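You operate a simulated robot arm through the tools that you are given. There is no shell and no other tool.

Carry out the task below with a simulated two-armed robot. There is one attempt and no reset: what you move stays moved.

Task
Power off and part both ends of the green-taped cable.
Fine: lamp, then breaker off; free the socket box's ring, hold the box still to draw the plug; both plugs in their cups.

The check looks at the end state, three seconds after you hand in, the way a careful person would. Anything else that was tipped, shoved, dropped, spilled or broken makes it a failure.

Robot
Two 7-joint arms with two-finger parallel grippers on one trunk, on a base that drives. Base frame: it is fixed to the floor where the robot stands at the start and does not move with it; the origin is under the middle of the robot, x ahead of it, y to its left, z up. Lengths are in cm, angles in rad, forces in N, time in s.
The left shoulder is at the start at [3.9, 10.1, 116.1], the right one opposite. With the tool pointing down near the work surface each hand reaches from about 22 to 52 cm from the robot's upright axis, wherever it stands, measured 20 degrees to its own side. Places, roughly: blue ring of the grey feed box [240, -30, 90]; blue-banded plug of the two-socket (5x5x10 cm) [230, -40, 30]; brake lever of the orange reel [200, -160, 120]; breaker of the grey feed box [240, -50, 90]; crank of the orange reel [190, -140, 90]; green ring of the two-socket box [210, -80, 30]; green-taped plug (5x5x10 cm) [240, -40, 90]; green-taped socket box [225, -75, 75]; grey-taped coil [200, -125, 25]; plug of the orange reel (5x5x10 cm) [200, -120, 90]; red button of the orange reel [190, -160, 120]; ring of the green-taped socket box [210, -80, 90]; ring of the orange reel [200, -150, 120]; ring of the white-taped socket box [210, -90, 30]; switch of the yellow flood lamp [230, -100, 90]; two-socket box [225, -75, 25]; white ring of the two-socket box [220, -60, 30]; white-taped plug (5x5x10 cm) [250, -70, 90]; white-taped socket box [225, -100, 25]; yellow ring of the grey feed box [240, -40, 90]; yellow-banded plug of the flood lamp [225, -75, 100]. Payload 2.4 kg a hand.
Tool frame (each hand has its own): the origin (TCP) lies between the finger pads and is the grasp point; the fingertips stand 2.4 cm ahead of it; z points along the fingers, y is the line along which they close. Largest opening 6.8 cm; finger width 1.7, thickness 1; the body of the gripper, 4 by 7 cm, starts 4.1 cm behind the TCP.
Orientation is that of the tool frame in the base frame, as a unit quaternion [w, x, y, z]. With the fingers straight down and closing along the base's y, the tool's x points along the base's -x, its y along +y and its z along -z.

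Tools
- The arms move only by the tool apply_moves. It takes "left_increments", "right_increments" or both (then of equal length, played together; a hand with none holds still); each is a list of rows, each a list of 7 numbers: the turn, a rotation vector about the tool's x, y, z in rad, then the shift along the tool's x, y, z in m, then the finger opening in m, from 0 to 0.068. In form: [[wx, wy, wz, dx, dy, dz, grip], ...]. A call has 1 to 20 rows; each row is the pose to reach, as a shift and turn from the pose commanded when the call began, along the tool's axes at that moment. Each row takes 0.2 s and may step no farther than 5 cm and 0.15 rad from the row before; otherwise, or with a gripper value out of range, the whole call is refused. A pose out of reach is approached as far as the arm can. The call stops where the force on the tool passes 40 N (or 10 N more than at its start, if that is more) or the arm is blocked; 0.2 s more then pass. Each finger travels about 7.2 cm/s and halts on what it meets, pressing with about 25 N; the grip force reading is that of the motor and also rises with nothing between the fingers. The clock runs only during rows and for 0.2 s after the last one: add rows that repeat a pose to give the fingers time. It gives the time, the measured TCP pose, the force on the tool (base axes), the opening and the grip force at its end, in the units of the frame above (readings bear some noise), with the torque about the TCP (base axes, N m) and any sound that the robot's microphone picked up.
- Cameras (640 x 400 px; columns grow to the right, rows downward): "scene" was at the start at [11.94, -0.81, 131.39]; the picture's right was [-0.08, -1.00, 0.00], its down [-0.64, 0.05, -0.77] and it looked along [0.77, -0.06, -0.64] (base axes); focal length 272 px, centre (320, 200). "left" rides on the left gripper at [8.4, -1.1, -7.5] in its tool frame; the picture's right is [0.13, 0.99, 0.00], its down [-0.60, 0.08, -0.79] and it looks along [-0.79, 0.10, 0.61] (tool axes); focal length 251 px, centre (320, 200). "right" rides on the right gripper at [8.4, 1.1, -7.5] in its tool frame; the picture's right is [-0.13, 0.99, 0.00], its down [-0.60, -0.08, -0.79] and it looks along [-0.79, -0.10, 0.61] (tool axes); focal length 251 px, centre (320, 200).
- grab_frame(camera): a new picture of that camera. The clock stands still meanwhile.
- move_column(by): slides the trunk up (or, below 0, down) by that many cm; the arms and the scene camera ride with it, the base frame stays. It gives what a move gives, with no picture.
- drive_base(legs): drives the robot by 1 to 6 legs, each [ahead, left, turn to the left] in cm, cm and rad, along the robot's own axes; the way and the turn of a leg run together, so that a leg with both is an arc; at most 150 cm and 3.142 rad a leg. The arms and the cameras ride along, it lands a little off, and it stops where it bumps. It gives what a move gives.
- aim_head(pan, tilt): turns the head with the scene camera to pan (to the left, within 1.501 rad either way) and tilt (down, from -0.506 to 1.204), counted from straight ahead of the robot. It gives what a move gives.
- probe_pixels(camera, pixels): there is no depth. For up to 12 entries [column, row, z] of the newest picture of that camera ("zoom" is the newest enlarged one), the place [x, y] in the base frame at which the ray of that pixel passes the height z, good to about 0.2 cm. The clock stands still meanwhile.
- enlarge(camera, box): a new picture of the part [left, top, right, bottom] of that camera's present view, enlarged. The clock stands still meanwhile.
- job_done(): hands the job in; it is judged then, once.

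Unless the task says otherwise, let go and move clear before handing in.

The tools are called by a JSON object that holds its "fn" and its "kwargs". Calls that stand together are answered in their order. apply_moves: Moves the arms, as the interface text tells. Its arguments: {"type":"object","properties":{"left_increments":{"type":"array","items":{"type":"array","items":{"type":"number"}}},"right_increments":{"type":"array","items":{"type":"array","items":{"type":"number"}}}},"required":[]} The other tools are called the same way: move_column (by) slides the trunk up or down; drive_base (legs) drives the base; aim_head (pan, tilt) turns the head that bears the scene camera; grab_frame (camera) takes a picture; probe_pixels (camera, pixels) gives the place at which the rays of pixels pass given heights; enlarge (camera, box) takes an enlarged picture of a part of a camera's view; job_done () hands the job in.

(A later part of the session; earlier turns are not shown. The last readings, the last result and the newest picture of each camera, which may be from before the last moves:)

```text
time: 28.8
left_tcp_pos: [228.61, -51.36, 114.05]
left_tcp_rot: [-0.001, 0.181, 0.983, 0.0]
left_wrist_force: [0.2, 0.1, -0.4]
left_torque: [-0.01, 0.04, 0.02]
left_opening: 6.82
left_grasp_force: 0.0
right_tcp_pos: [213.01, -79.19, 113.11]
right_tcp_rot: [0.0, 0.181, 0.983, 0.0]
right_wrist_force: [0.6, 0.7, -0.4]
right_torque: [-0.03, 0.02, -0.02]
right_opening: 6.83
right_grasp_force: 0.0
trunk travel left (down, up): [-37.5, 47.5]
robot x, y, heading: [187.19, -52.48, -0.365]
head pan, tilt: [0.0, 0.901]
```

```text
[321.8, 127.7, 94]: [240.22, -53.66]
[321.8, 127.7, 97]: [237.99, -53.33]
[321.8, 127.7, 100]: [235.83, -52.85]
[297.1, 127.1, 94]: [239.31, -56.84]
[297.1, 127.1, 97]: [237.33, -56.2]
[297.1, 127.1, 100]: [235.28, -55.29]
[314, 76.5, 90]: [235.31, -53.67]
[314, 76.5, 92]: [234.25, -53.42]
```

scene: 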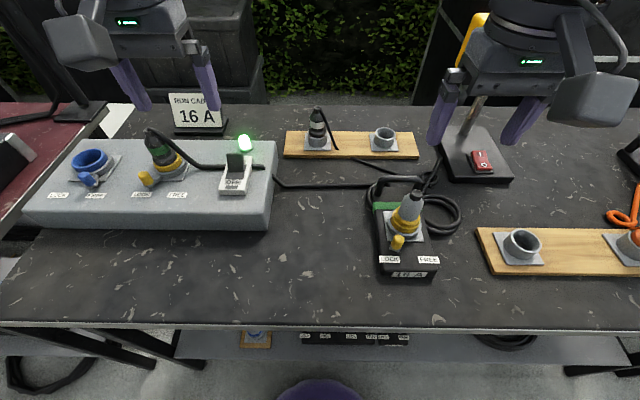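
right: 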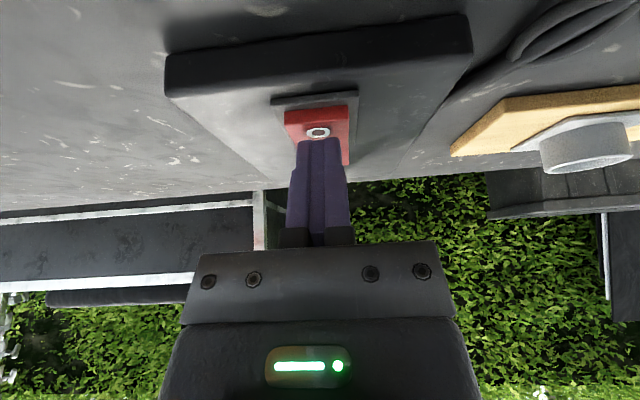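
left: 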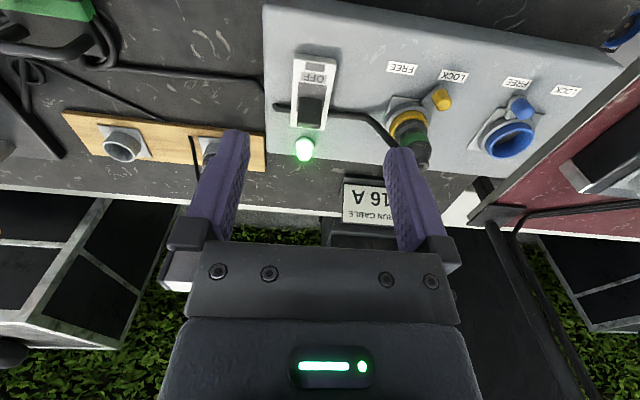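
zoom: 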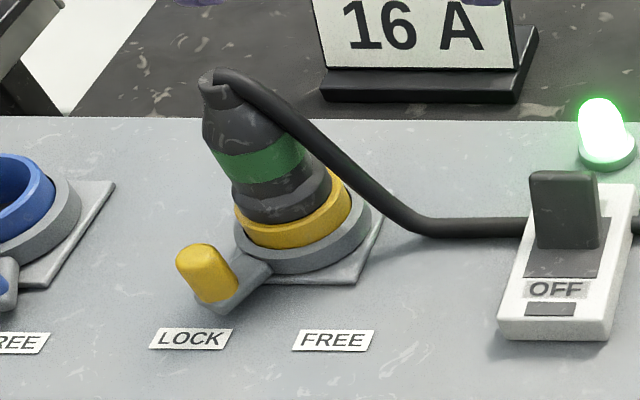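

{"fn": "probe_pixels", "kwargs": {"camera": "scene", "pixels": [[245.3, 149, 91], [245.3, 149, 93], [244, 135.5, 95], [244, 135.5, 97], [234, 194, 91], [273, 158, 91], [270, 222, 91], [270, 222, 90], [272, 230, 85]]}}

{"fn": "probe_pixels", "kwargs": {"camera": "left", "pixels": [[305.3, 143.6, 91], [305.3, 143.6, 93], [304, 159, 95], [304, 159, 97], [268, 152, 91], [263, 5, 91], [408, 129, 93], [437, 97, 96]]}}

```text
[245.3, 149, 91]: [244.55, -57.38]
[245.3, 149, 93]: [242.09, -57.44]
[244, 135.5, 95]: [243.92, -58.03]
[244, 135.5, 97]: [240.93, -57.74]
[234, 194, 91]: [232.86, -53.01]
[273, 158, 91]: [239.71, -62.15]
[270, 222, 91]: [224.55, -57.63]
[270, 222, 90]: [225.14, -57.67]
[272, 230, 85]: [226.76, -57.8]
```

```text
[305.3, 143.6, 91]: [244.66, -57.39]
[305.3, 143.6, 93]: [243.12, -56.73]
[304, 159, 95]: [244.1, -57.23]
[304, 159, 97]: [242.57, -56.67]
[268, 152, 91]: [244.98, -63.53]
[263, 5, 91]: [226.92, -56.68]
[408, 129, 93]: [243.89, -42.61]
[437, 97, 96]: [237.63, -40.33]
```

The lever top is near f=242.8, z≈95.5 and the pilot light 4.5 cm behind it, so closed fingertips fit between. I'll move the left hand, slightly tilted, over that gap and hold high to check.

{"fn": "apply_moves", "kwargs": {"left_increments": [[0, -0.08, 0, -0.03, 0, 0.0, 0.04], [0, -0.16, 0, -0.07, 0, 0.02, 0.02], [0, -0.25, 0, -0.11, 0.001, 0.05, 0], [0, -0.25, 0, -0.133, 0.001, 0.09, 0], [0, -0.25, 0, -0.137, 0.001, 0.13, 0], [0, -0.25, 0, -0.137, 0.001, 0.145, 0]]}}

{"fn": "grab_frame", "kwargs": {"camera": "left"}}

{"fn": "enlarge", "kwargs": {"camera": "scene", "box": [180, 90, 300, 200]}}

```text
time: 30.2
left_tcp_pos: [241.58, -55.98, 99.48]
left_tcp_rot: [0.123, 0.179, 0.976, -0.023]
left_wrist_force: [-0.4, -0.1, 0.9]
left_torque: [-0.01, 0.03, 0.0]
left_opening: 0.0
left_grasp_force: 24.3
right_tcp_pos: [213.0, -79.25, 112.89]
right_tcp_rot: [0.0, 0.181, 0.984, 0.0]
right_wrist_force: [0.1, 0.0, -1.7]
right_torque: [0.02, -0.02, 0.01]
right_opening: 6.82
right_grasp_force: 0.1
trunk travel left (down, up): [-37.5, 47.5]
robot x, y, heading: [186.82, -52.69, -0.366]
head pan, tilt: [0.0, 0.901]
```

```text
taken
```

left: 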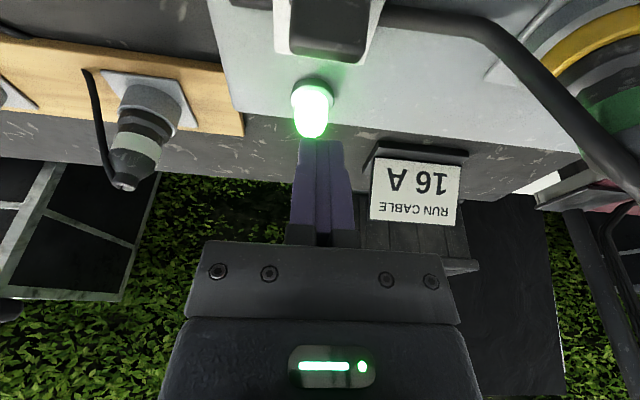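

```text
3.64 times, centred on (240, 145) of scene
```

zoom: 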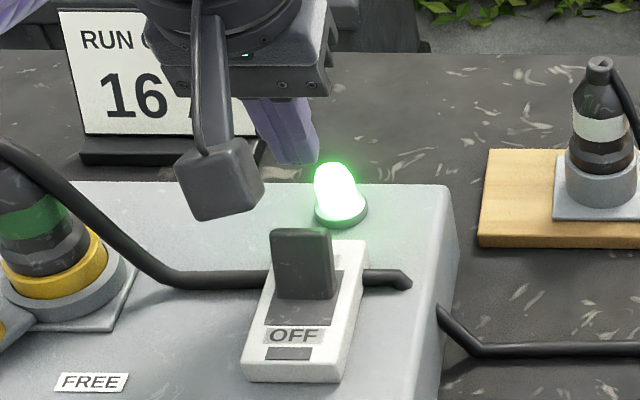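

{"fn": "probe_pixels", "kwargs": {"camera": "left", "pixels": [[325, 62, 95], [325, 62, 96], [325, 52, 95], [312, 90, 91], [312, 136, 95.5], [320, 142, 97.1]]}}

```text
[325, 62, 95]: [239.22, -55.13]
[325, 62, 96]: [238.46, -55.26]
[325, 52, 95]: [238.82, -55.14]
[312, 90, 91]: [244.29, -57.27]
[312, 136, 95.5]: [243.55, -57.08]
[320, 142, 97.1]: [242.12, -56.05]
```

Lever rear is at f≈243.0 and the light front at about f=246.8; tips should go down at f=245.0. I'll shift back 1 cm and lower between them.

{"fn": "apply_moves", "kwargs": {"left_increments": [[0, 0, 0, 0.0102, 0, -0.0026, 0], [0, 0, 0, 0.0127, 0, 0.007, 0], [0, 0, 0, 0.0151, 0, 0.0168, 0], [0, 0, 0, 0.0189, 0, 0.0318, 0]]}}

{"fn": "grab_frame", "kwargs": {"camera": "left"}}

{"fn": "enlarge", "kwargs": {"camera": "scene", "box": [180, 90, 300, 200]}}

```text
time: 31.2
left_tcp_pos: [240.43, -55.65, 96.01]
left_tcp_rot: [0.124, 0.179, 0.976, -0.022]
left_wrist_force: [0.6, 0.0, -1.3]
left_torque: [0.01, 0.0, 0.02]
left_opening: 0.0
left_grasp_force: 23.6
right_tcp_pos: [212.99, -79.2, 113.13]
right_tcp_rot: [0.0, 0.181, 0.983, 0.0]
right_wrist_force: [0.3, -0.8, -0.7]
right_torque: [0.01, 0.01, 0.02]
right_opening: 6.78
right_grasp_force: 0.1
trunk travel left (down, up): [-37.5, 47.5]
robot x, y, heading: [187.07, -53.03, -0.369]
head pan, tilt: [0.0, 0.901]
```

```text
taken
```

left: 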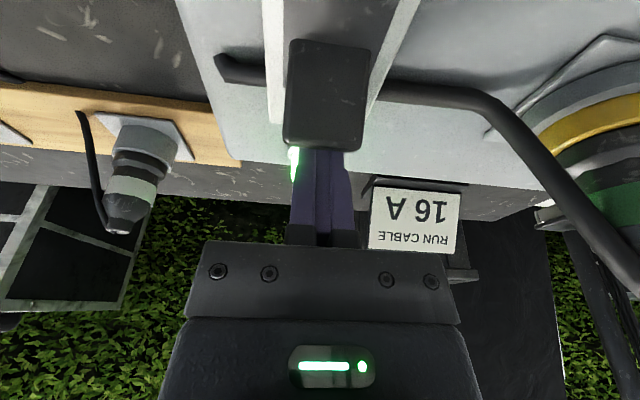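

```text
3.64 times, centred on (240, 145) of scene
```

zoom: 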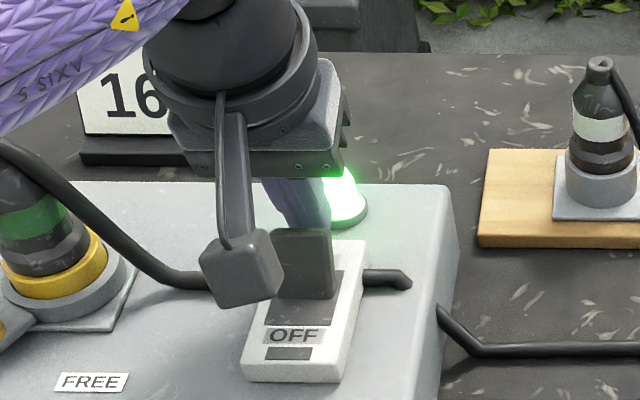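

The fingertips are behind the lever (lever hides the tips at (325,140)). Now drawing toward me 4.5 cm in small steps to throw it to OFF.

{"fn": "apply_moves", "kwargs": {"left_increments": [[0, 0, 0, 0.0097, 0, -0.0025, 0], [0, 0, 0, 0.0194, 0, -0.0049, 0], [0, 0, 0, 0.0291, 0, -0.0074, 0], [0, 0, 0, 0.0388, 0, -0.0099, 0], [0, 0, 0, 0.0436, 0, -0.0111, 0]]}}

{"fn": "grab_frame", "kwargs": {"camera": "left"}}

{"fn": "enlarge", "kwargs": {"camera": "scene", "box": [180, 90, 300, 200]}}

```text
time: 32.1
left_tcp_pos: [237.45, -54.51, 96.54]
left_tcp_rot: [0.127, 0.178, 0.975, -0.025]
left_wrist_force: [-0.2, 1.7, 23.7]
left_torque: [0.1, 0.21, -0.05]
left_opening: 0.01
left_grasp_force: 23.3
right_tcp_pos: [212.95, -79.17, 113.09]
right_tcp_rot: [0.001, 0.18, 0.984, 0.0]
right_wrist_force: [0.8, 0.5, 0.1]
right_torque: [-0.01, 0.01, 0.0]
right_opening: 6.78
right_grasp_force: 0.1
trunk travel left (down, up): [-37.5, 47.5]
robot x, y, heading: [187.21, -52.35, -0.367]
head pan, tilt: [0.0, 0.901]
stopped in row 4 (left hand): the force on the tool passed its limit at 41 N (the readings are from after the stop); the commanded pose is now the measured one
```

```text
taken
```

left: 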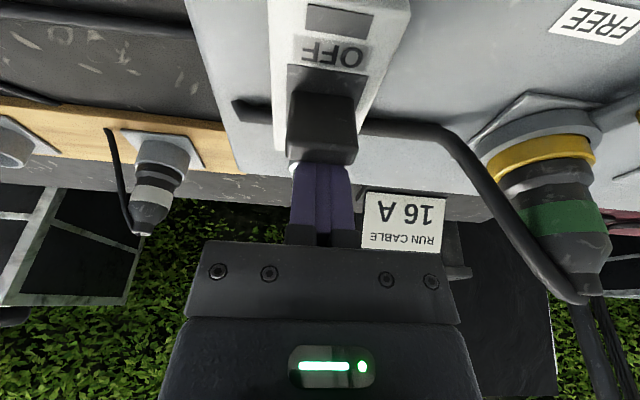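

```text
3.64 times, centred on (240, 145) of scene
```

zoom: 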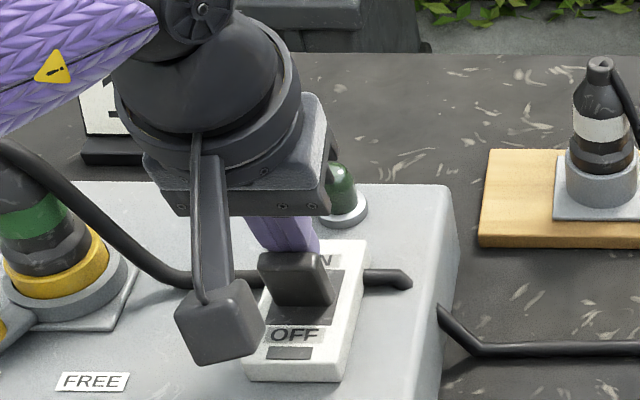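

The pilot light went dark (scene zoom (340,190)), so the breaker has tripped, with fingers resting on the lever. I'll lift off and check the lever rests at OFF.

{"fn": "apply_moves", "kwargs": {"left_increments": [[0, 0, 0, -0.005, 0, -0.02, 0], [0, 0, 0, -0.0124, 0, -0.0485, 0], [0, 0, 0, -0.02, 0, -0.09, 0], [0, 0.1, 0, 0.01, 0, -0.125, 0.02], [0, 0.2, 0, 0.04, 0, -0.145, 0.04], [0, 0.25, 0, 0.06, 0, -0.16, 0.068]]}}

{"fn": "grab_frame", "kwargs": {"camera": "left"}}

{"fn": "enlarge", "kwargs": {"camera": "scene", "box": [180, 90, 300, 200]}}

```text
time: 33.5
left_tcp_pos: [228.31, -50.72, 110.33]
left_tcp_rot: [0.001, 0.181, 0.984, -0.001]
left_wrist_force: [0.7, 0.4, 1.0]
left_torque: [-0.01, 0.02, -0.01]
left_opening: 6.81
left_grasp_force: 0.0
right_tcp_pos: [213.03, -79.16, 112.98]
right_tcp_rot: [0.0, 0.182, 0.983, 0.0]
right_wrist_force: [0.2, -0.2, -0.3]
right_torque: [-0.03, -0.01, -0.02]
right_opening: 6.79
right_grasp_force: 0.1
trunk travel left (down, up): [-37.5, 47.5]
robot x, y, heading: [186.79, -52.37, -0.366]
head pan, tilt: [0.0, 0.901]
```

```text
taken
```

left: 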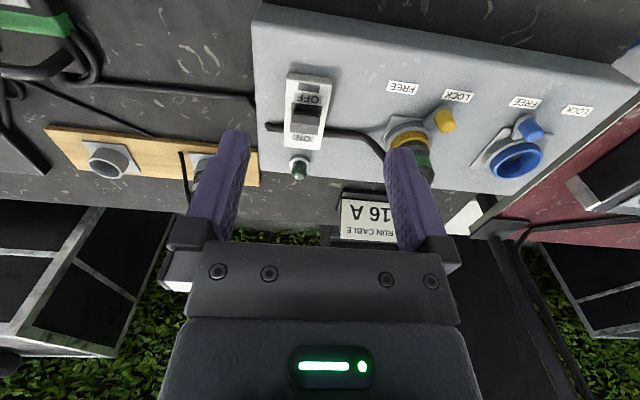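

```text
3.64 times, centred on (240, 145) of scene
```

zoom: 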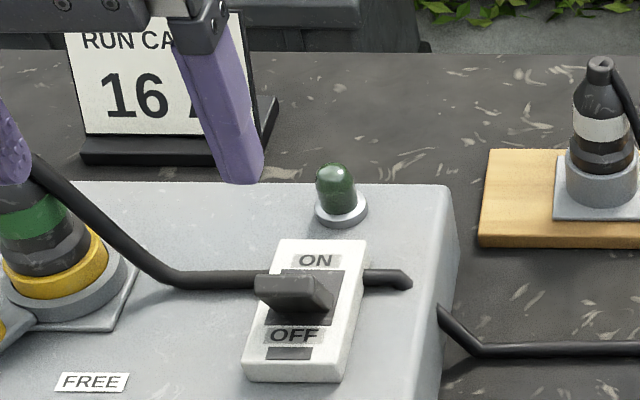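

The lever now rests at OFF with ON exposed and the pilot dark. Next the yellow ring on the feed box: enlarging it in both cameras.

{"fn": "enlarge", "kwargs": {"camera": "left", "box": [370, 80, 498, 160]}}

{"fn": "enlarge", "kwargs": {"camera": "scene", "box": [110, 120, 238, 200]}}

```text
5.00 times, centred on (434, 120) of left
```

zoom: 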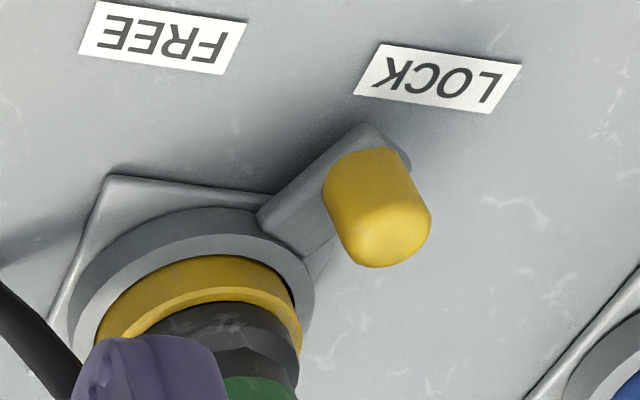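

```text
5.00 times, centred on (174, 160) of scene
```

zoom: 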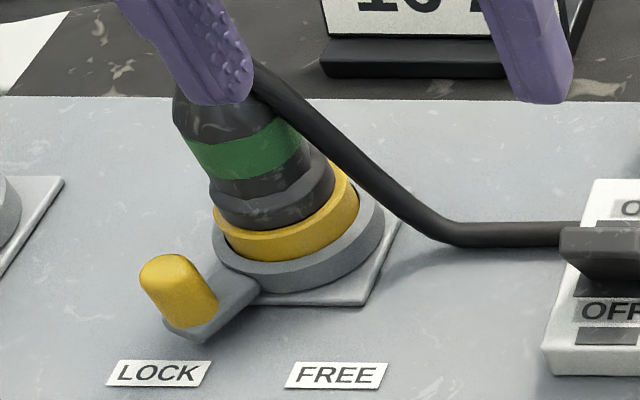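

{"fn": "probe_pixels", "kwargs": {"camera": "scene", "pixels": [[142, 194.6, 90], [142, 194.6, 92], [177.2, 195.2, 90], [177.2, 195.2, 92], [144, 172.5, 94], [144, 172.5, 97], [149, 184.5, 90], [149, 184.5, 92], [169.6, 169, 92], [169.6, 169, 94]]}}

{"fn": "probe_pixels", "kwargs": {"camera": "left", "pixels": [[457.4, 96, 90], [457.4, 96, 92], [403, 88, 90], [403, 88, 92], [447, 130, 94], [447, 130, 97], [444, 112, 90], [444, 112, 92], [408, 144, 92], [408, 144, 94]]}}

```text
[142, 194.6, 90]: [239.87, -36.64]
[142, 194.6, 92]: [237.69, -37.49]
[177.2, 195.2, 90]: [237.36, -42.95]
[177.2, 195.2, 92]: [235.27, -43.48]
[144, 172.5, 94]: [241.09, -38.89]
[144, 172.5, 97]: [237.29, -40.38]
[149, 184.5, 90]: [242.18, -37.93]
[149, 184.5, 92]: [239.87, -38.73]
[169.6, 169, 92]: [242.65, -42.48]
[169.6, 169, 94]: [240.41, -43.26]
```

```text
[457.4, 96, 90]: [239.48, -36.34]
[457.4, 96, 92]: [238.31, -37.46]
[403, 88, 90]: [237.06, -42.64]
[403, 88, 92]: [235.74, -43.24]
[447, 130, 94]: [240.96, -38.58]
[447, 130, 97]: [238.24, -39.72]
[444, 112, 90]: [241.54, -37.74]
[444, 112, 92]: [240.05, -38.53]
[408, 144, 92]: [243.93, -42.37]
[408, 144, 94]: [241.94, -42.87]
```

Feed-box top is z≈90.8; ring axis near f=242.3, l=48.5; peg at f=238.2, l=50.8 pointing at LOCK. I'll slide 12 cm left so the left hand works there comfortably.

{"fn": "drive_base", "kwargs": {"legs": [[0, 12, 0]]}}

{"fn": "grab_frame", "kwargs": {"camera": "left"}}

{"fn": "grab_frame", "kwargs": {"camera": "scene"}}

```text
time: 34.8
left_tcp_pos: [232.65, -38.91, 110.29]
left_tcp_rot: [0.002, 0.179, 0.984, -0.001]
left_wrist_force: [0.7, 0.3, 0.1]
left_torque: [-0.03, -0.02, -0.01]
left_opening: 6.79
left_grasp_force: 0.0
right_tcp_pos: [217.53, -67.52, 112.95]
right_tcp_rot: [0.0, 0.181, 0.983, 0.0]
right_wrist_force: [0.7, 0.1, -0.3]
right_torque: [-0.02, 0.03, 0.01]
right_opening: 6.8
right_grasp_force: 0.1
trunk travel left (down, up): [-37.5, 47.5]
robot x, y, heading: [191.08, -40.99, -0.363]
head pan, tilt: [0.0, 0.901]
```

```text
taken
```

left: 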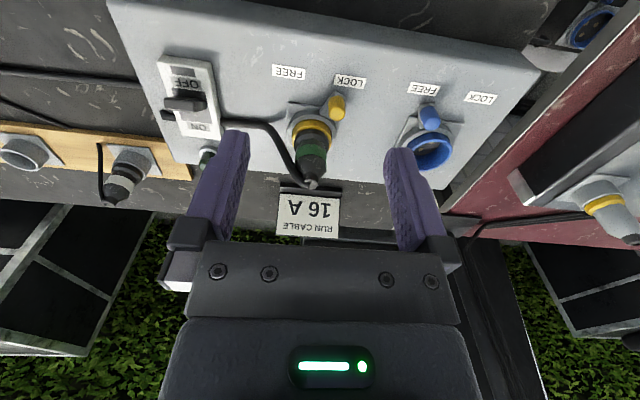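

```text
taken
```

scene: 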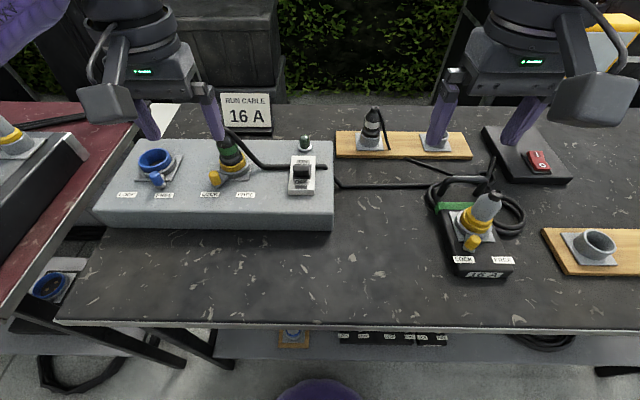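

{"fn": "enlarge", "kwargs": {"camera": "left", "box": [260, 60, 388, 200]}}

{"fn": "enlarge", "kwargs": {"camera": "scene", "box": [180, 120, 280, 210]}}

```text
2.86 times, centred on (324, 130) of left
```

zoom: 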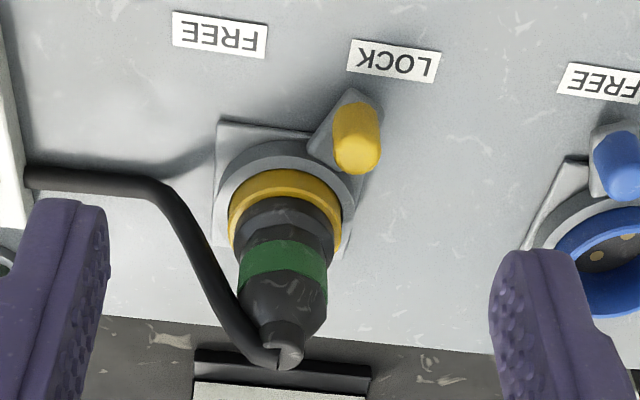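

```text
4.44 times, centred on (230, 165) of scene
```

zoom: 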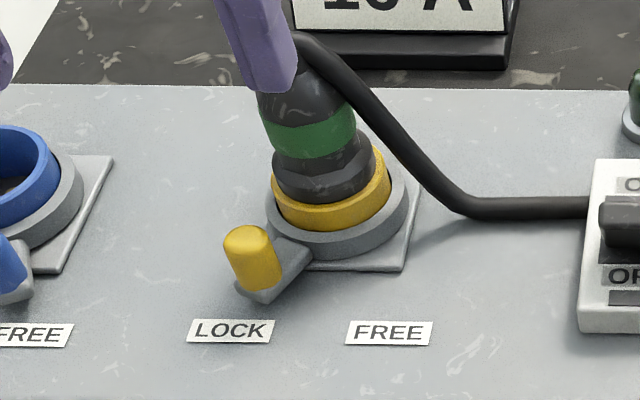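

{"fn": "probe_pixels", "kwargs": {"camera": "left", "pixels": [[337, 114.3, 94], [337, 114.3, 96], [337, 98.5, 91], [337, 98.5, 93], [311.8, 135.3, 93], [311.8, 135.3, 95], [311.8, 183, 100], [311.8, 183, 103], [311.8, 183, 106]]}}

{"fn": "probe_pixels", "kwargs": {"camera": "scene", "pixels": [[213.6, 172.9, 94], [213.6, 172.9, 96], [216.5, 185.3, 91], [216.5, 185.3, 93], [232.5, 161.6, 93], [232.5, 161.6, 95], [229, 129, 100], [229, 129, 103], [229, 129, 106]]}}

```text
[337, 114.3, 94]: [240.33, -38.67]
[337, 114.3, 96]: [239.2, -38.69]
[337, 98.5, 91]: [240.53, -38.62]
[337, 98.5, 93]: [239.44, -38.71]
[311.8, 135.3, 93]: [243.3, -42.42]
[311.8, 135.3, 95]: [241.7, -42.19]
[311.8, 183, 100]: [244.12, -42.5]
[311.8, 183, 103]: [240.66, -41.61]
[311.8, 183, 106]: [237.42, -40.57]
```

```text
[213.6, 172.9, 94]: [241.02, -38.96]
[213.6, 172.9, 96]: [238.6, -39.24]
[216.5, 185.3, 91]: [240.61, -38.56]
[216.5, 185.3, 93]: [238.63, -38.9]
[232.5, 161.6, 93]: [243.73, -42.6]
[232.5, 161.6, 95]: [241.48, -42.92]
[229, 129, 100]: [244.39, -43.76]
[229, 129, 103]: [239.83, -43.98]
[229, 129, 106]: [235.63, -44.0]
```

Peg is at about f=237.9, l=50.6 (z 91–95), ring axis at f≈241.8, l≈48.2. I'll bring the closed, tilted left fingertips down on the peg's left side (l≈53.4).

{"fn": "apply_moves", "kwargs": {"left_increments": [[0, -0.1, 0, -0.01, 0.02, 0, 0.04], [0, -0.2, 0, -0.03, 0.04, 0, 0.02], [0, -0.3, 0, -0.05, 0.0555, 0.02, 0], [0, -0.3, 0, -0.0573, 0.0555, 0.06, 0], [0, -0.3, 0, -0.0573, 0.0555, 0.1, 0], [0, -0.3, 0, -0.0573, 0.0555, 0.12, 0]]}}

{"fn": "grab_frame", "kwargs": {"camera": "left"}}

{"fn": "enlarge", "kwargs": {"camera": "scene", "box": [150, 100, 280, 210]}}

```text
time: 36.1
left_tcp_pos: [240.47, -35.94, 98.18]
left_tcp_rot: [0.149, 0.176, 0.973, -0.028]
left_wrist_force: [0.8, 0.1, 0.3]
left_torque: [-0.01, 0.02, -0.01]
left_opening: 0.02
left_grasp_force: 23.4
right_tcp_pos: [217.39, -67.65, 113.09]
right_tcp_rot: [0.001, 0.18, 0.984, 0.0]
right_wrist_force: [0.2, 0.2, 1.0]
right_torque: [0.01, -0.01, 0.02]
right_opening: 6.81
right_grasp_force: 0.0
trunk travel left (down, up): [-37.5, 47.5]
robot x, y, heading: [191.46, -40.71, -0.365]
head pan, tilt: [0.0, 0.901]
```

```text
taken
```

left: 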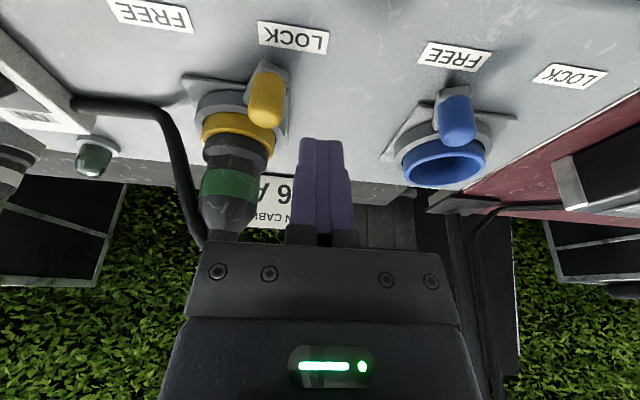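

```text
3.64 times, centred on (215, 155) of scene
```

zoom: 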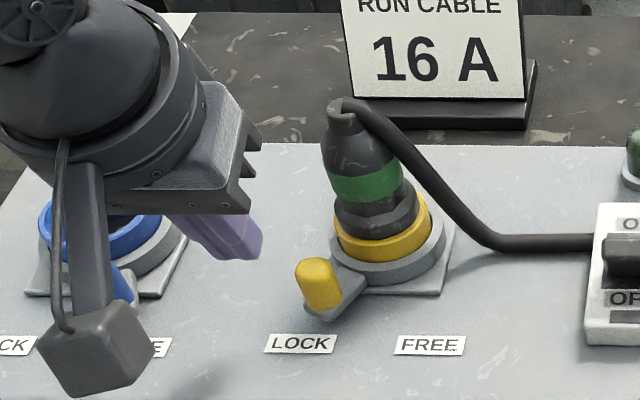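

{"fn": "probe_pixels", "kwargs": {"camera": "left", "pixels": [[265, 115, 95], [272, 72, 91.2], [249, 110, 95], [283, 110, 95], [322, 143, 95.9], [240, 130, 94.3]]}}

```text
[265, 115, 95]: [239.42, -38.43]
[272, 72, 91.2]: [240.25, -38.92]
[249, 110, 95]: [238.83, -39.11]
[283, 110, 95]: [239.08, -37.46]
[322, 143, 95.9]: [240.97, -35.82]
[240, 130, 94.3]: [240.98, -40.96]
```

The tips are left of the peg (l=53.4 vs peg edge 51.5). Lowering 3 cm beside it, then sweeping to the right toward FREE.

{"fn": "apply_moves", "kwargs": {"left_increments": [[0, 0, 0, 0.0048, 0, -0.0015, 0], [0, 0, 0, 0.009, 0, 0.0135, 0], [0, 0, 0, 0.0139, 0, 0.0281, 0], [0, 0, 0, 0.0139, -0.01, 0.0281, 0], [0, 0, 0, 0.0145, -0.02, 0.0281, 0], [0, 0, 0, 0.0148, -0.03, 0.0281, 0], [0, 0, 0, 0.0145, -0.04, 0.0281, 0], [0, 0, 0, 0.0139, -0.05, 0.0281, 0], [0, 0, 0, 0.0135, -0.055, 0.0281, 0]]}}

{"fn": "grab_frame", "kwargs": {"camera": "left"}}

{"fn": "enlarge", "kwargs": {"camera": "scene", "box": [150, 100, 280, 210]}}

```text
time: 38.1
left_tcp_pos: [237.59, -40.81, 95.12]
left_tcp_rot: [0.149, 0.177, 0.973, -0.028]
left_wrist_force: [2.8, 4.3, 0.0]
left_torque: [0.12, -0.03, 0.1]
left_opening: 0.0
left_grasp_force: 23.7
right_tcp_pos: [217.5, -67.39, 113.05]
right_tcp_rot: [0.0, 0.18, 0.984, 0.001]
right_wrist_force: [0.7, 0.0, 0.7]
right_torque: [0.01, 0.02, 0.02]
right_opening: 6.8
right_grasp_force: 0.1
trunk travel left (down, up): [-37.5, 47.5]
robot x, y, heading: [191.56, -40.7, -0.361]
head pan, tilt: [0.0, 0.901]
```

```text
taken
```

left: 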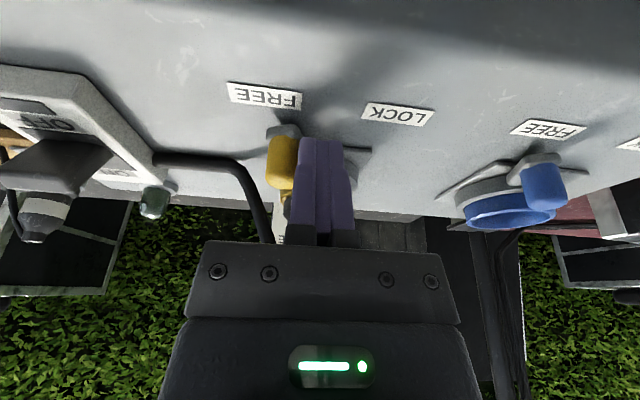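

```text
3.64 times, centred on (215, 155) of scene
```

zoom: 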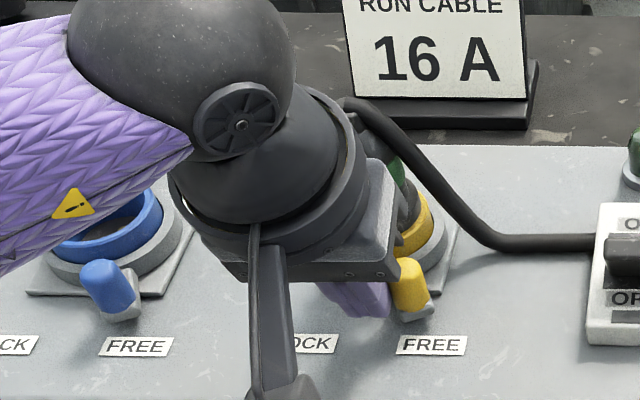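

The peg now sits in line with FREE, like the blue ring's. I'll press about 1 cm further to make sure it reaches its stop, watching the force.

{"fn": "apply_moves", "kwargs": {"left_increments": [[0, 0, 0, -0.001, -0.005, 0, 0], [0, 0, 0, -0.0025, -0.01, 0, 0], [0, 0, 0, -0.004, -0.014, 0, 0]]}}

{"fn": "enlarge", "kwargs": {"camera": "left", "box": [200, 60, 420, 200]}}

{"fn": "enlarge", "kwargs": {"camera": "scene", "box": [150, 100, 280, 210]}}

```text
time: 38.8
left_tcp_pos: [237.58, -40.89, 95.11]
left_tcp_rot: [0.148, 0.169, 0.974, -0.019]
left_wrist_force: [2.2, 20.0, 1.5]
left_torque: [0.35, 0.01, 0.23]
left_opening: 0.0
left_grasp_force: 23.3
right_tcp_pos: [217.59, -67.09, 113.1]
right_tcp_rot: [0.001, 0.177, 0.984, -0.002]
right_wrist_force: [0.0, -0.2, 0.2]
right_torque: [0.0, 0.0, 0.01]
right_opening: 6.81
right_grasp_force: 0.1
trunk travel left (down, up): [-37.5, 47.5]
robot x, y, heading: [191.27, -40.89, -0.353]
head pan, tilt: [0.0, 0.901]
stopped in row 3 (left hand): the force on the tool passed its limit at 43 N (the readings are from after the stop); the commanded pose is now the measured one
```

```text
2.86 times, centred on (310, 130) of left
```

zoom: 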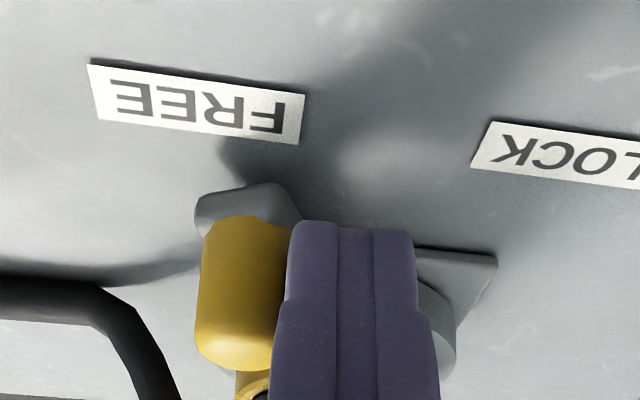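

```text
3.64 times, centred on (215, 155) of scene
```

zoom: 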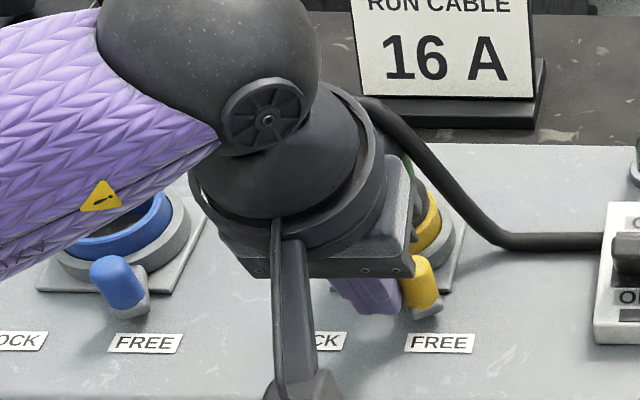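

The ring hit its stop at FREE (20 N sideways remains). Backing off left, then rising and opening for the plug grip.

{"fn": "apply_moves", "kwargs": {"left_increments": [[0, 0, 0, 0, 0.01, 0, 0], [0, 0, 0, 0, 0.02, 0, 0], [0, 0, 0, -0.012, 0.025, -0.04, 0], [0, 0, 0, -0.015, 0.02, -0.085, 0.02], [0, 0, 0, 0.01, 0.01, -0.12, 0.04], [0, 0, 0, 0.03, 0, -0.13, 0.068]]}}

{"fn": "grab_frame", "kwargs": {"camera": "left"}}

{"fn": "grab_frame", "kwargs": {"camera": "scene"}}

```text
time: 40.2
left_tcp_pos: [231.18, -39.15, 106.84]
left_tcp_rot: [0.149, 0.173, 0.973, -0.021]
left_wrist_force: [-0.2, 0.1, 0.0]
left_torque: [0.02, -0.02, 0.06]
left_opening: 6.8
left_grasp_force: 0.1
right_tcp_pos: [217.59, -67.46, 113.13]
right_tcp_rot: [0.0, 0.178, 0.984, 0.0]
right_wrist_force: [0.3, -0.2, -0.3]
right_torque: [-0.01, -0.01, 0.0]
right_opening: 6.79
right_grasp_force: 0.0
trunk travel left (down, up): [-37.5, 47.5]
robot x, y, heading: [191.37, -40.54, -0.364]
head pan, tilt: [0.0, 0.901]
```

```text
taken
```

left: 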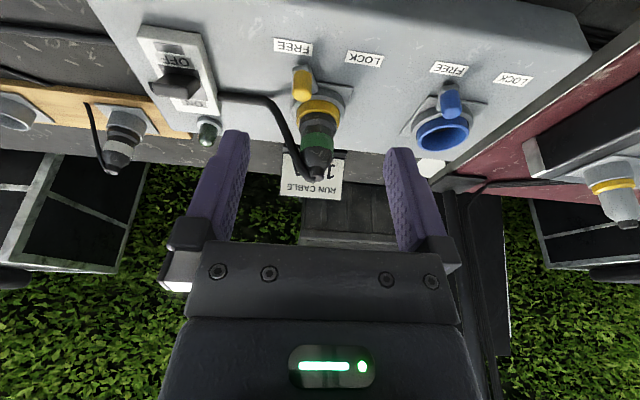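

```text
taken
```

scene: 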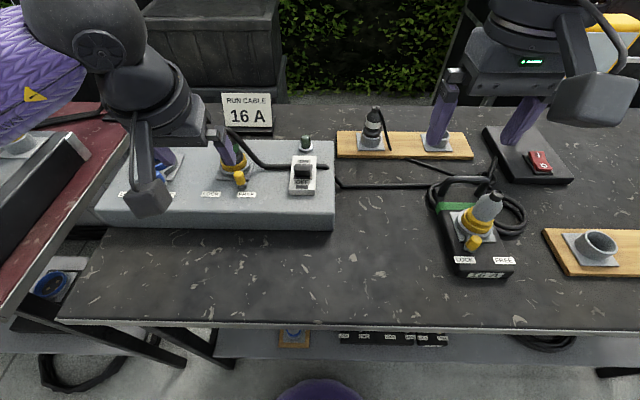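

The yellow ring now points to FREE in both views. I'll locate the green-taped plug more exactly in the left camera.

{"fn": "enlarge", "kwargs": {"camera": "left", "box": [260, 60, 388, 190]}}

{"fn": "enlarge", "kwargs": {"camera": "scene", "box": [190, 110, 290, 200]}}

```text
3.08 times, centred on (324, 125) of left
```

zoom: 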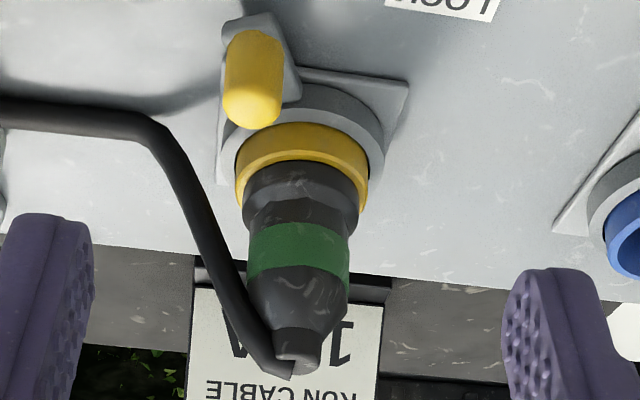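

```text
4.44 times, centred on (240, 155) of scene
```

zoom: 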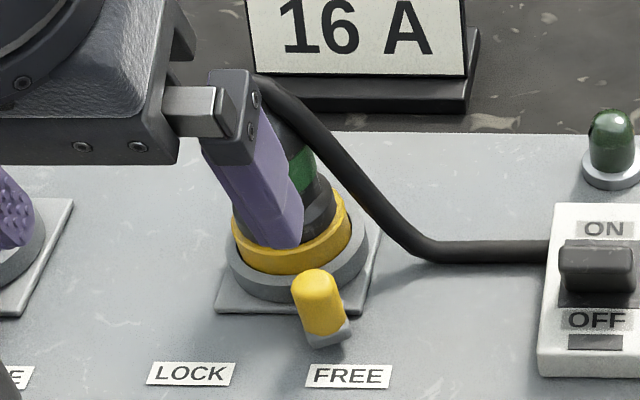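

{"fn": "probe_pixels", "kwargs": {"camera": "left", "pixels": [[316.8, 141.2, 96], [316.8, 141.2, 98], [318.1, 113.6, 94.3], [316.5, 175.4, 100], [316.5, 175.4, 101], [316.5, 175.4, 102], [300.5, 141, 97], [333, 141, 97]]}}

{"fn": "probe_pixels", "kwargs": {"camera": "scene", "pixels": [[372, 150, 88], [437, 150, 88], [337, 157, 85], [470, 160, 85], [472, 215, 94], [486, 203, 98]]}}

```text
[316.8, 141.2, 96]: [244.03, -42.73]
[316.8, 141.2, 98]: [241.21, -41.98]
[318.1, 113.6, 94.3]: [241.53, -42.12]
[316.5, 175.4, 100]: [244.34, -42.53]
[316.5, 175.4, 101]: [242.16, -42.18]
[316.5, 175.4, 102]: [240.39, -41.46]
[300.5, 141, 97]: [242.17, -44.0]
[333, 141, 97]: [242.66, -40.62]
```

```text
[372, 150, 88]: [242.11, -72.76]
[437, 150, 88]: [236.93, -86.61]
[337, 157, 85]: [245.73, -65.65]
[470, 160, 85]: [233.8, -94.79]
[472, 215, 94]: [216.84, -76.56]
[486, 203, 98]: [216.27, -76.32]
```

The plug axis is about f=241.9, l=48.2 with the tape at z≈97.5 and about 3.4 cm wide. I'll tilt the open left hand to 0.65 rad and go to a pre-grasp 8 cm back along the fingers.

{"fn": "apply_moves", "kwargs": {"left_increments": [[0, -0.12, 0, -0.02, 0.004, 0.015, 0.068], [0, -0.24, 0, -0.045, 0.008, 0.03, 0.068], [0, -0.35, 0, -0.0628, 0.011, 0.0462, 0.068]]}}

{"fn": "grab_frame", "kwargs": {"camera": "left"}}

{"fn": "grab_frame", "kwargs": {"camera": "scene"}}

```text
time: 41.0
left_tcp_pos: [238.56, -40.43, 104.3]
left_tcp_rot: [0.315, 0.166, 0.933, -0.053]
left_wrist_force: [0.1, 0.5, 0.3]
left_torque: [0.03, 0.01, -0.02]
left_opening: 6.8
left_grasp_force: 0.0
right_tcp_pos: [217.54, -67.56, 112.99]
right_tcp_rot: [0.001, 0.178, 0.984, 0.0]
right_wrist_force: [0.5, -0.5, 0.0]
right_torque: [-0.02, 0.01, -0.01]
right_opening: 6.84
right_grasp_force: 0.0
trunk travel left (down, up): [-37.5, 47.5]
robot x, y, heading: [191.89, -40.58, -0.363]
head pan, tilt: [0.0, 0.901]
```

```text
taken
```

left: 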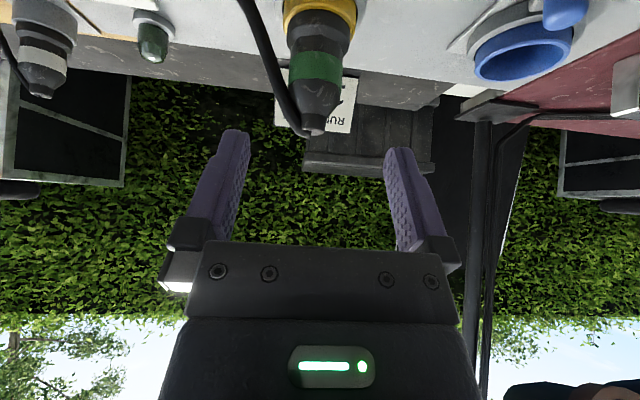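

```text
taken
```

scene: 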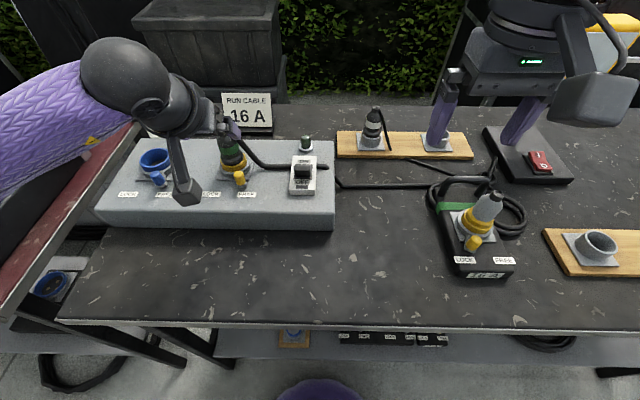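

The plug (318,65) is centred between the fingers. Advancing 8 cm along the finger direction.

{"fn": "apply_moves", "kwargs": {"left_increments": [[0, 0, 0, 0, 0, 0.02, 0.068], [0, 0, 0, 0, 0, 0.04, 0.068], [0, 0, 0, 0, 0, 0.055, 0.068], [0, 0, 0, 0, 0, 0.07, 0.068], [0, 0, 0, 0, 0, 0.08, 0.068]]}}

{"fn": "grab_frame", "kwargs": {"camera": "left"}}

{"fn": "enlarge", "kwargs": {"camera": "scene", "box": [160, 80, 300, 210]}}

```text
time: 42.2
left_tcp_pos: [243.2, -42.23, 97.71]
left_tcp_rot: [0.314, 0.166, 0.933, -0.051]
left_wrist_force: [-0.8, -0.1, 0.2]
left_torque: [-0.01, -0.01, -0.03]
left_opening: 6.8
left_grasp_force: 0.1
right_tcp_pos: [217.59, -67.37, 113.1]
right_tcp_rot: [0.0, 0.178, 0.984, 0.0]
right_wrist_force: [-0.4, 0.6, -0.7]
right_torque: [0.01, -0.02, 0.0]
right_opening: 6.79
right_grasp_force: 0.1
trunk travel left (down, up): [-37.5, 47.5]
robot x, y, heading: [191.66, -40.7, -0.359]
head pan, tilt: [0.0, 0.901]
```

```text
taken
```

left: 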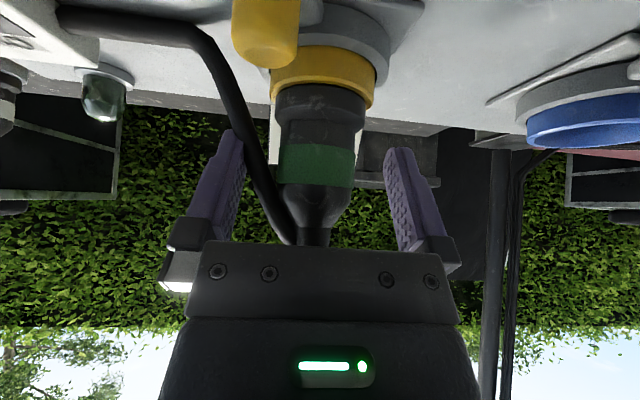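

```text
3.08 times, centred on (230, 145) of scene
```

zoom: 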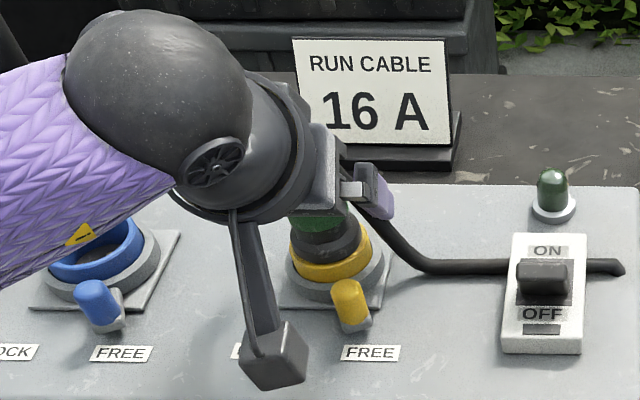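

The fingers straddle the plug at tape height, with the cable just inside the right finger (258,160). I'll close gently and read the opening.

{"fn": "apply_moves", "kwargs": {"left_increments": [[0, 0, 0, 0, 0, 0, 0.05], [0, 0, 0, 0, 0, 0, 0.042], [0, 0, 0, 0, 0, 0, 0.036], [0, 0, 0, 0, 0, 0, 0.03], [0, 0, 0, 0, 0, 0, 0.02], [0, 0, 0, 0, 0, 0, 0.01], [0, 0, 0, 0, 0, 0, 0.01]]}}

{"fn": "grab_frame", "kwargs": {"camera": "left"}}

```text
time: 43.8
left_tcp_pos: [243.16, -42.28, 97.75]
left_tcp_rot: [0.315, 0.166, 0.933, -0.052]
left_wrist_force: [-1.3, -2.0, 0.7]
left_torque: [-0.12, 0.07, 0.01]
left_opening: 3.33
left_grasp_force: 25.5
right_tcp_pos: [217.66, -67.45, 113.1]
right_tcp_rot: [0.001, 0.178, 0.984, 0.0]
right_wrist_force: [-0.2, 0.5, -0.7]
right_torque: [-0.03, -0.01, 0.02]
right_opening: 6.81
right_grasp_force: 0.0
trunk travel left (down, up): [-37.5, 47.5]
robot x, y, heading: [191.52, -40.85, -0.358]
head pan, tilt: [0.0, 0.901]
```

```text
taken
```

left: 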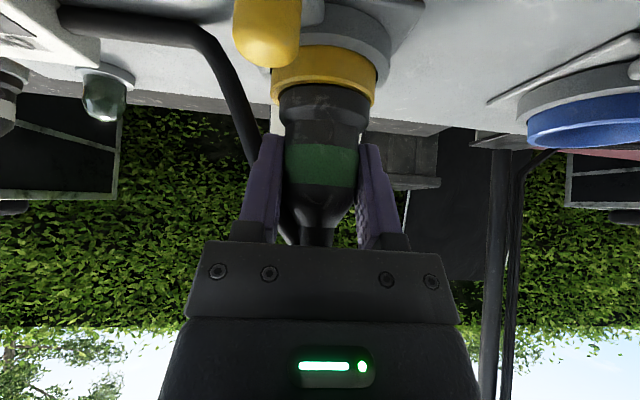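

The grip stopped at 3.33 cm on the tape, with the cable passing freely. Drawing the plug straight up in 1 cm steps.

{"fn": "apply_moves", "kwargs": {"left_increments": [[0, 0, 0, -0.003, 0, -0.004, 0.01], [0, 0, 0, -0.006, 0, -0.008, 0.01], [0, 0, 0, -0.012, 0, -0.016, 0.01], [0, 0, 0, -0.018, 0, -0.024, 0.01], [0, 0, 0, -0.024, 0, -0.032, 0.01], [0, 0, 0, -0.03, 0, -0.04, 0.01]]}}

{"fn": "grab_frame", "kwargs": {"camera": "left"}}

{"fn": "enlarge", "kwargs": {"camera": "scene", "box": [160, 80, 300, 210]}}

```text
time: 45.2
left_tcp_pos: [243.06, -42.34, 102.79]
left_tcp_rot: [0.314, 0.165, 0.933, -0.052]
left_wrist_force: [-0.3, -1.0, -1.5]
left_torque: [0.02, 0.02, 0.01]
left_opening: 3.3
left_grasp_force: 24.9
right_tcp_pos: [217.62, -67.56, 113.03]
right_tcp_rot: [0.0, 0.178, 0.984, 0.0]
right_wrist_force: [0.1, -0.1, -0.6]
right_torque: [0.04, 0.03, -0.03]
right_opening: 6.79
right_grasp_force: 0.1
trunk travel left (down, up): [-37.5, 47.5]
robot x, y, heading: [191.24, -40.74, -0.358]
head pan, tilt: [0.0, 0.901]
```

```text
taken
```

left: 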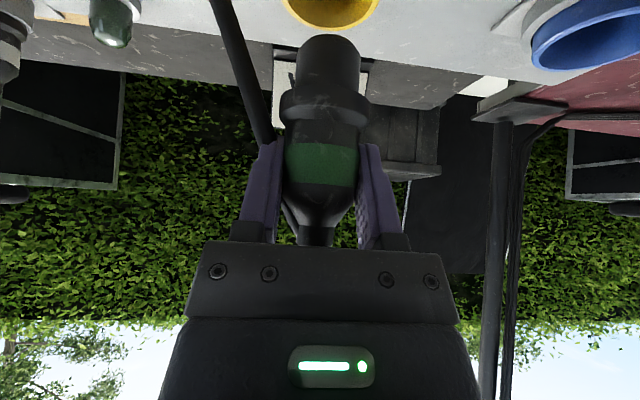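

```text
3.08 times, centred on (230, 145) of scene
```

zoom: 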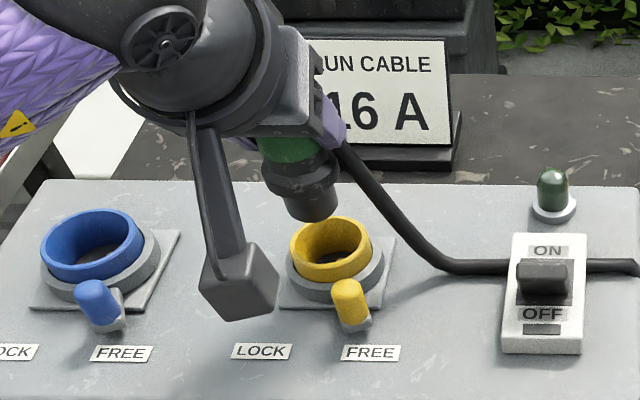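

The plug is out (nose visible at scene zoom (310,205)). I'll raise it clear and use the right camera to measure the back cup and the 16 A box handle.

{"fn": "apply_moves", "kwargs": {"left_increments": [[0, 0, 0, -0.02, 0, -0.03, 0.01], [0, 0, 0, -0.03, 0, -0.065, 0.01], [0, 0, 0, -0.03, 0, -0.1, 0.01]]}}

{"fn": "grab_frame", "kwargs": {"camera": "right"}}

{"fn": "grab_frame", "kwargs": {"camera": "scene"}}

```text
time: 46.0
left_tcp_pos: [239.69, -40.97, 112.57]
left_tcp_rot: [0.315, 0.165, 0.933, -0.052]
left_wrist_force: [-0.5, -0.2, -1.7]
left_torque: [-0.01, 0.0, 0.01]
left_opening: 3.31
left_grasp_force: 25.1
right_tcp_pos: [217.56, -67.45, 112.95]
right_tcp_rot: [0.0, 0.177, 0.984, -0.001]
right_wrist_force: [0.7, -0.8, -0.3]
right_torque: [0.02, 0.04, 0.0]
right_opening: 6.81
right_grasp_force: 0.1
trunk travel left (down, up): [-37.5, 47.5]
robot x, y, heading: [191.23, -40.49, -0.36]
head pan, tilt: [0.0, 0.901]
```

```text
taken
```

right: 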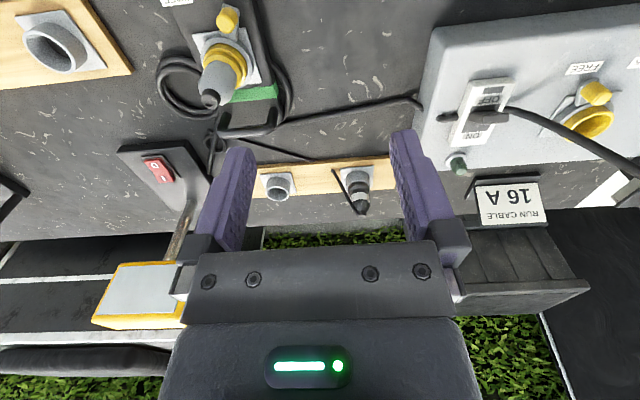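

```text
taken
```

scene: 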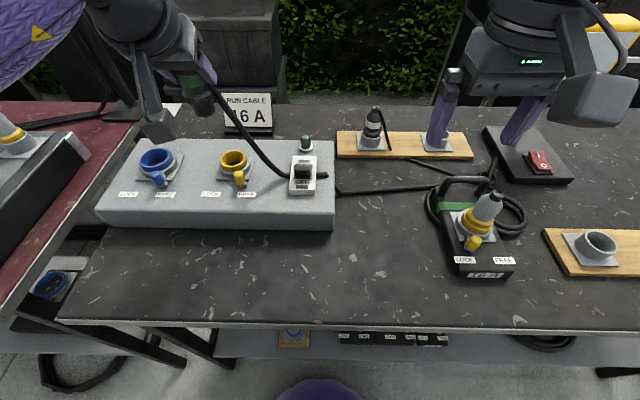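

{"fn": "enlarge", "kwargs": {"camera": "right", "box": [240, 140, 400, 240]}}

{"fn": "enlarge", "kwargs": {"camera": "right", "box": [140, 0, 300, 150]}}

{"fn": "enlarge", "kwargs": {"camera": "scene", "box": [410, 150, 538, 290]}}

```text
4.00 times, centred on (320, 190) of right
```

zoom: 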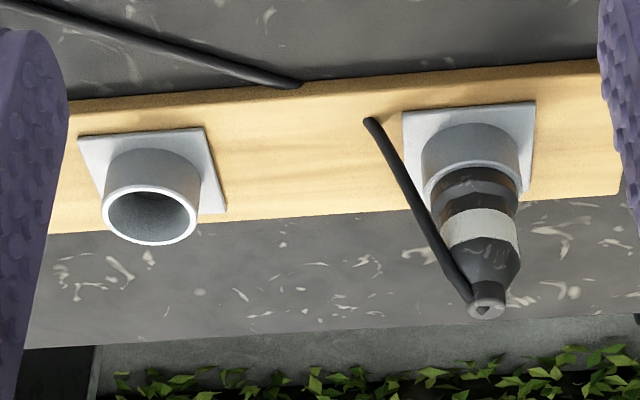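

```text
2.67 times, centred on (220, 75) of right
```

zoom: 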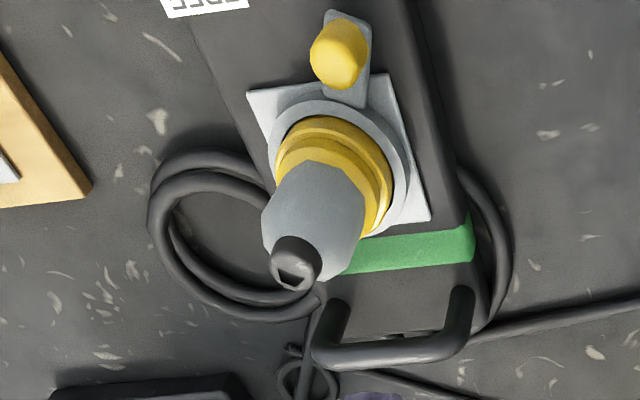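

```text
2.86 times, centred on (474, 220) of scene
```

zoom: 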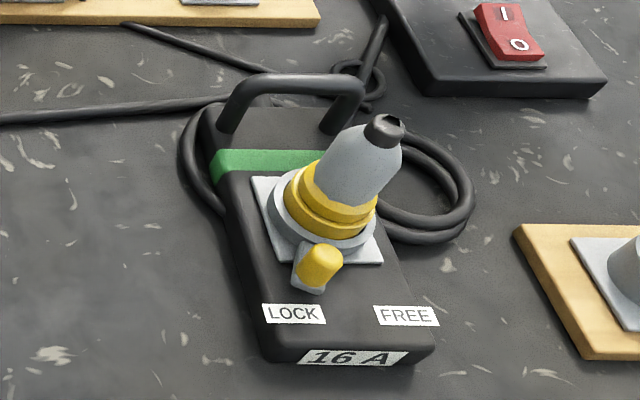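

{"fn": "enlarge", "kwargs": {"camera": "scene", "box": [540, 215, 640, 285]}}

{"fn": "probe_pixels", "kwargs": {"camera": "right", "pixels": [[277.5, 193.75, 89], [277.5, 193.75, 91], [277.5, 193.75, 93], [278, 178, 86.5], [259.5, 174.5, 86.5], [291.5, 171.8, 86.5], [296.5, 193.2, 86.5], [361, 217, 96], [361, 217, 98]]}}

```text
5.71 times, centred on (590, 250) of scene
```

zoom: 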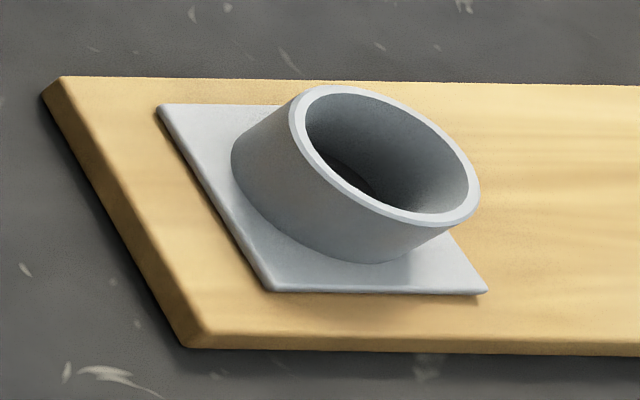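

```text
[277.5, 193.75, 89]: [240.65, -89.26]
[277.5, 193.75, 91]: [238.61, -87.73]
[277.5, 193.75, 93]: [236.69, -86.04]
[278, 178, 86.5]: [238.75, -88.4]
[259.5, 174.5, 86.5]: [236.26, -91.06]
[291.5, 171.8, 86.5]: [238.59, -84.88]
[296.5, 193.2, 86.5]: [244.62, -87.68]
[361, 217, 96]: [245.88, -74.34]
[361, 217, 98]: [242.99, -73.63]
```

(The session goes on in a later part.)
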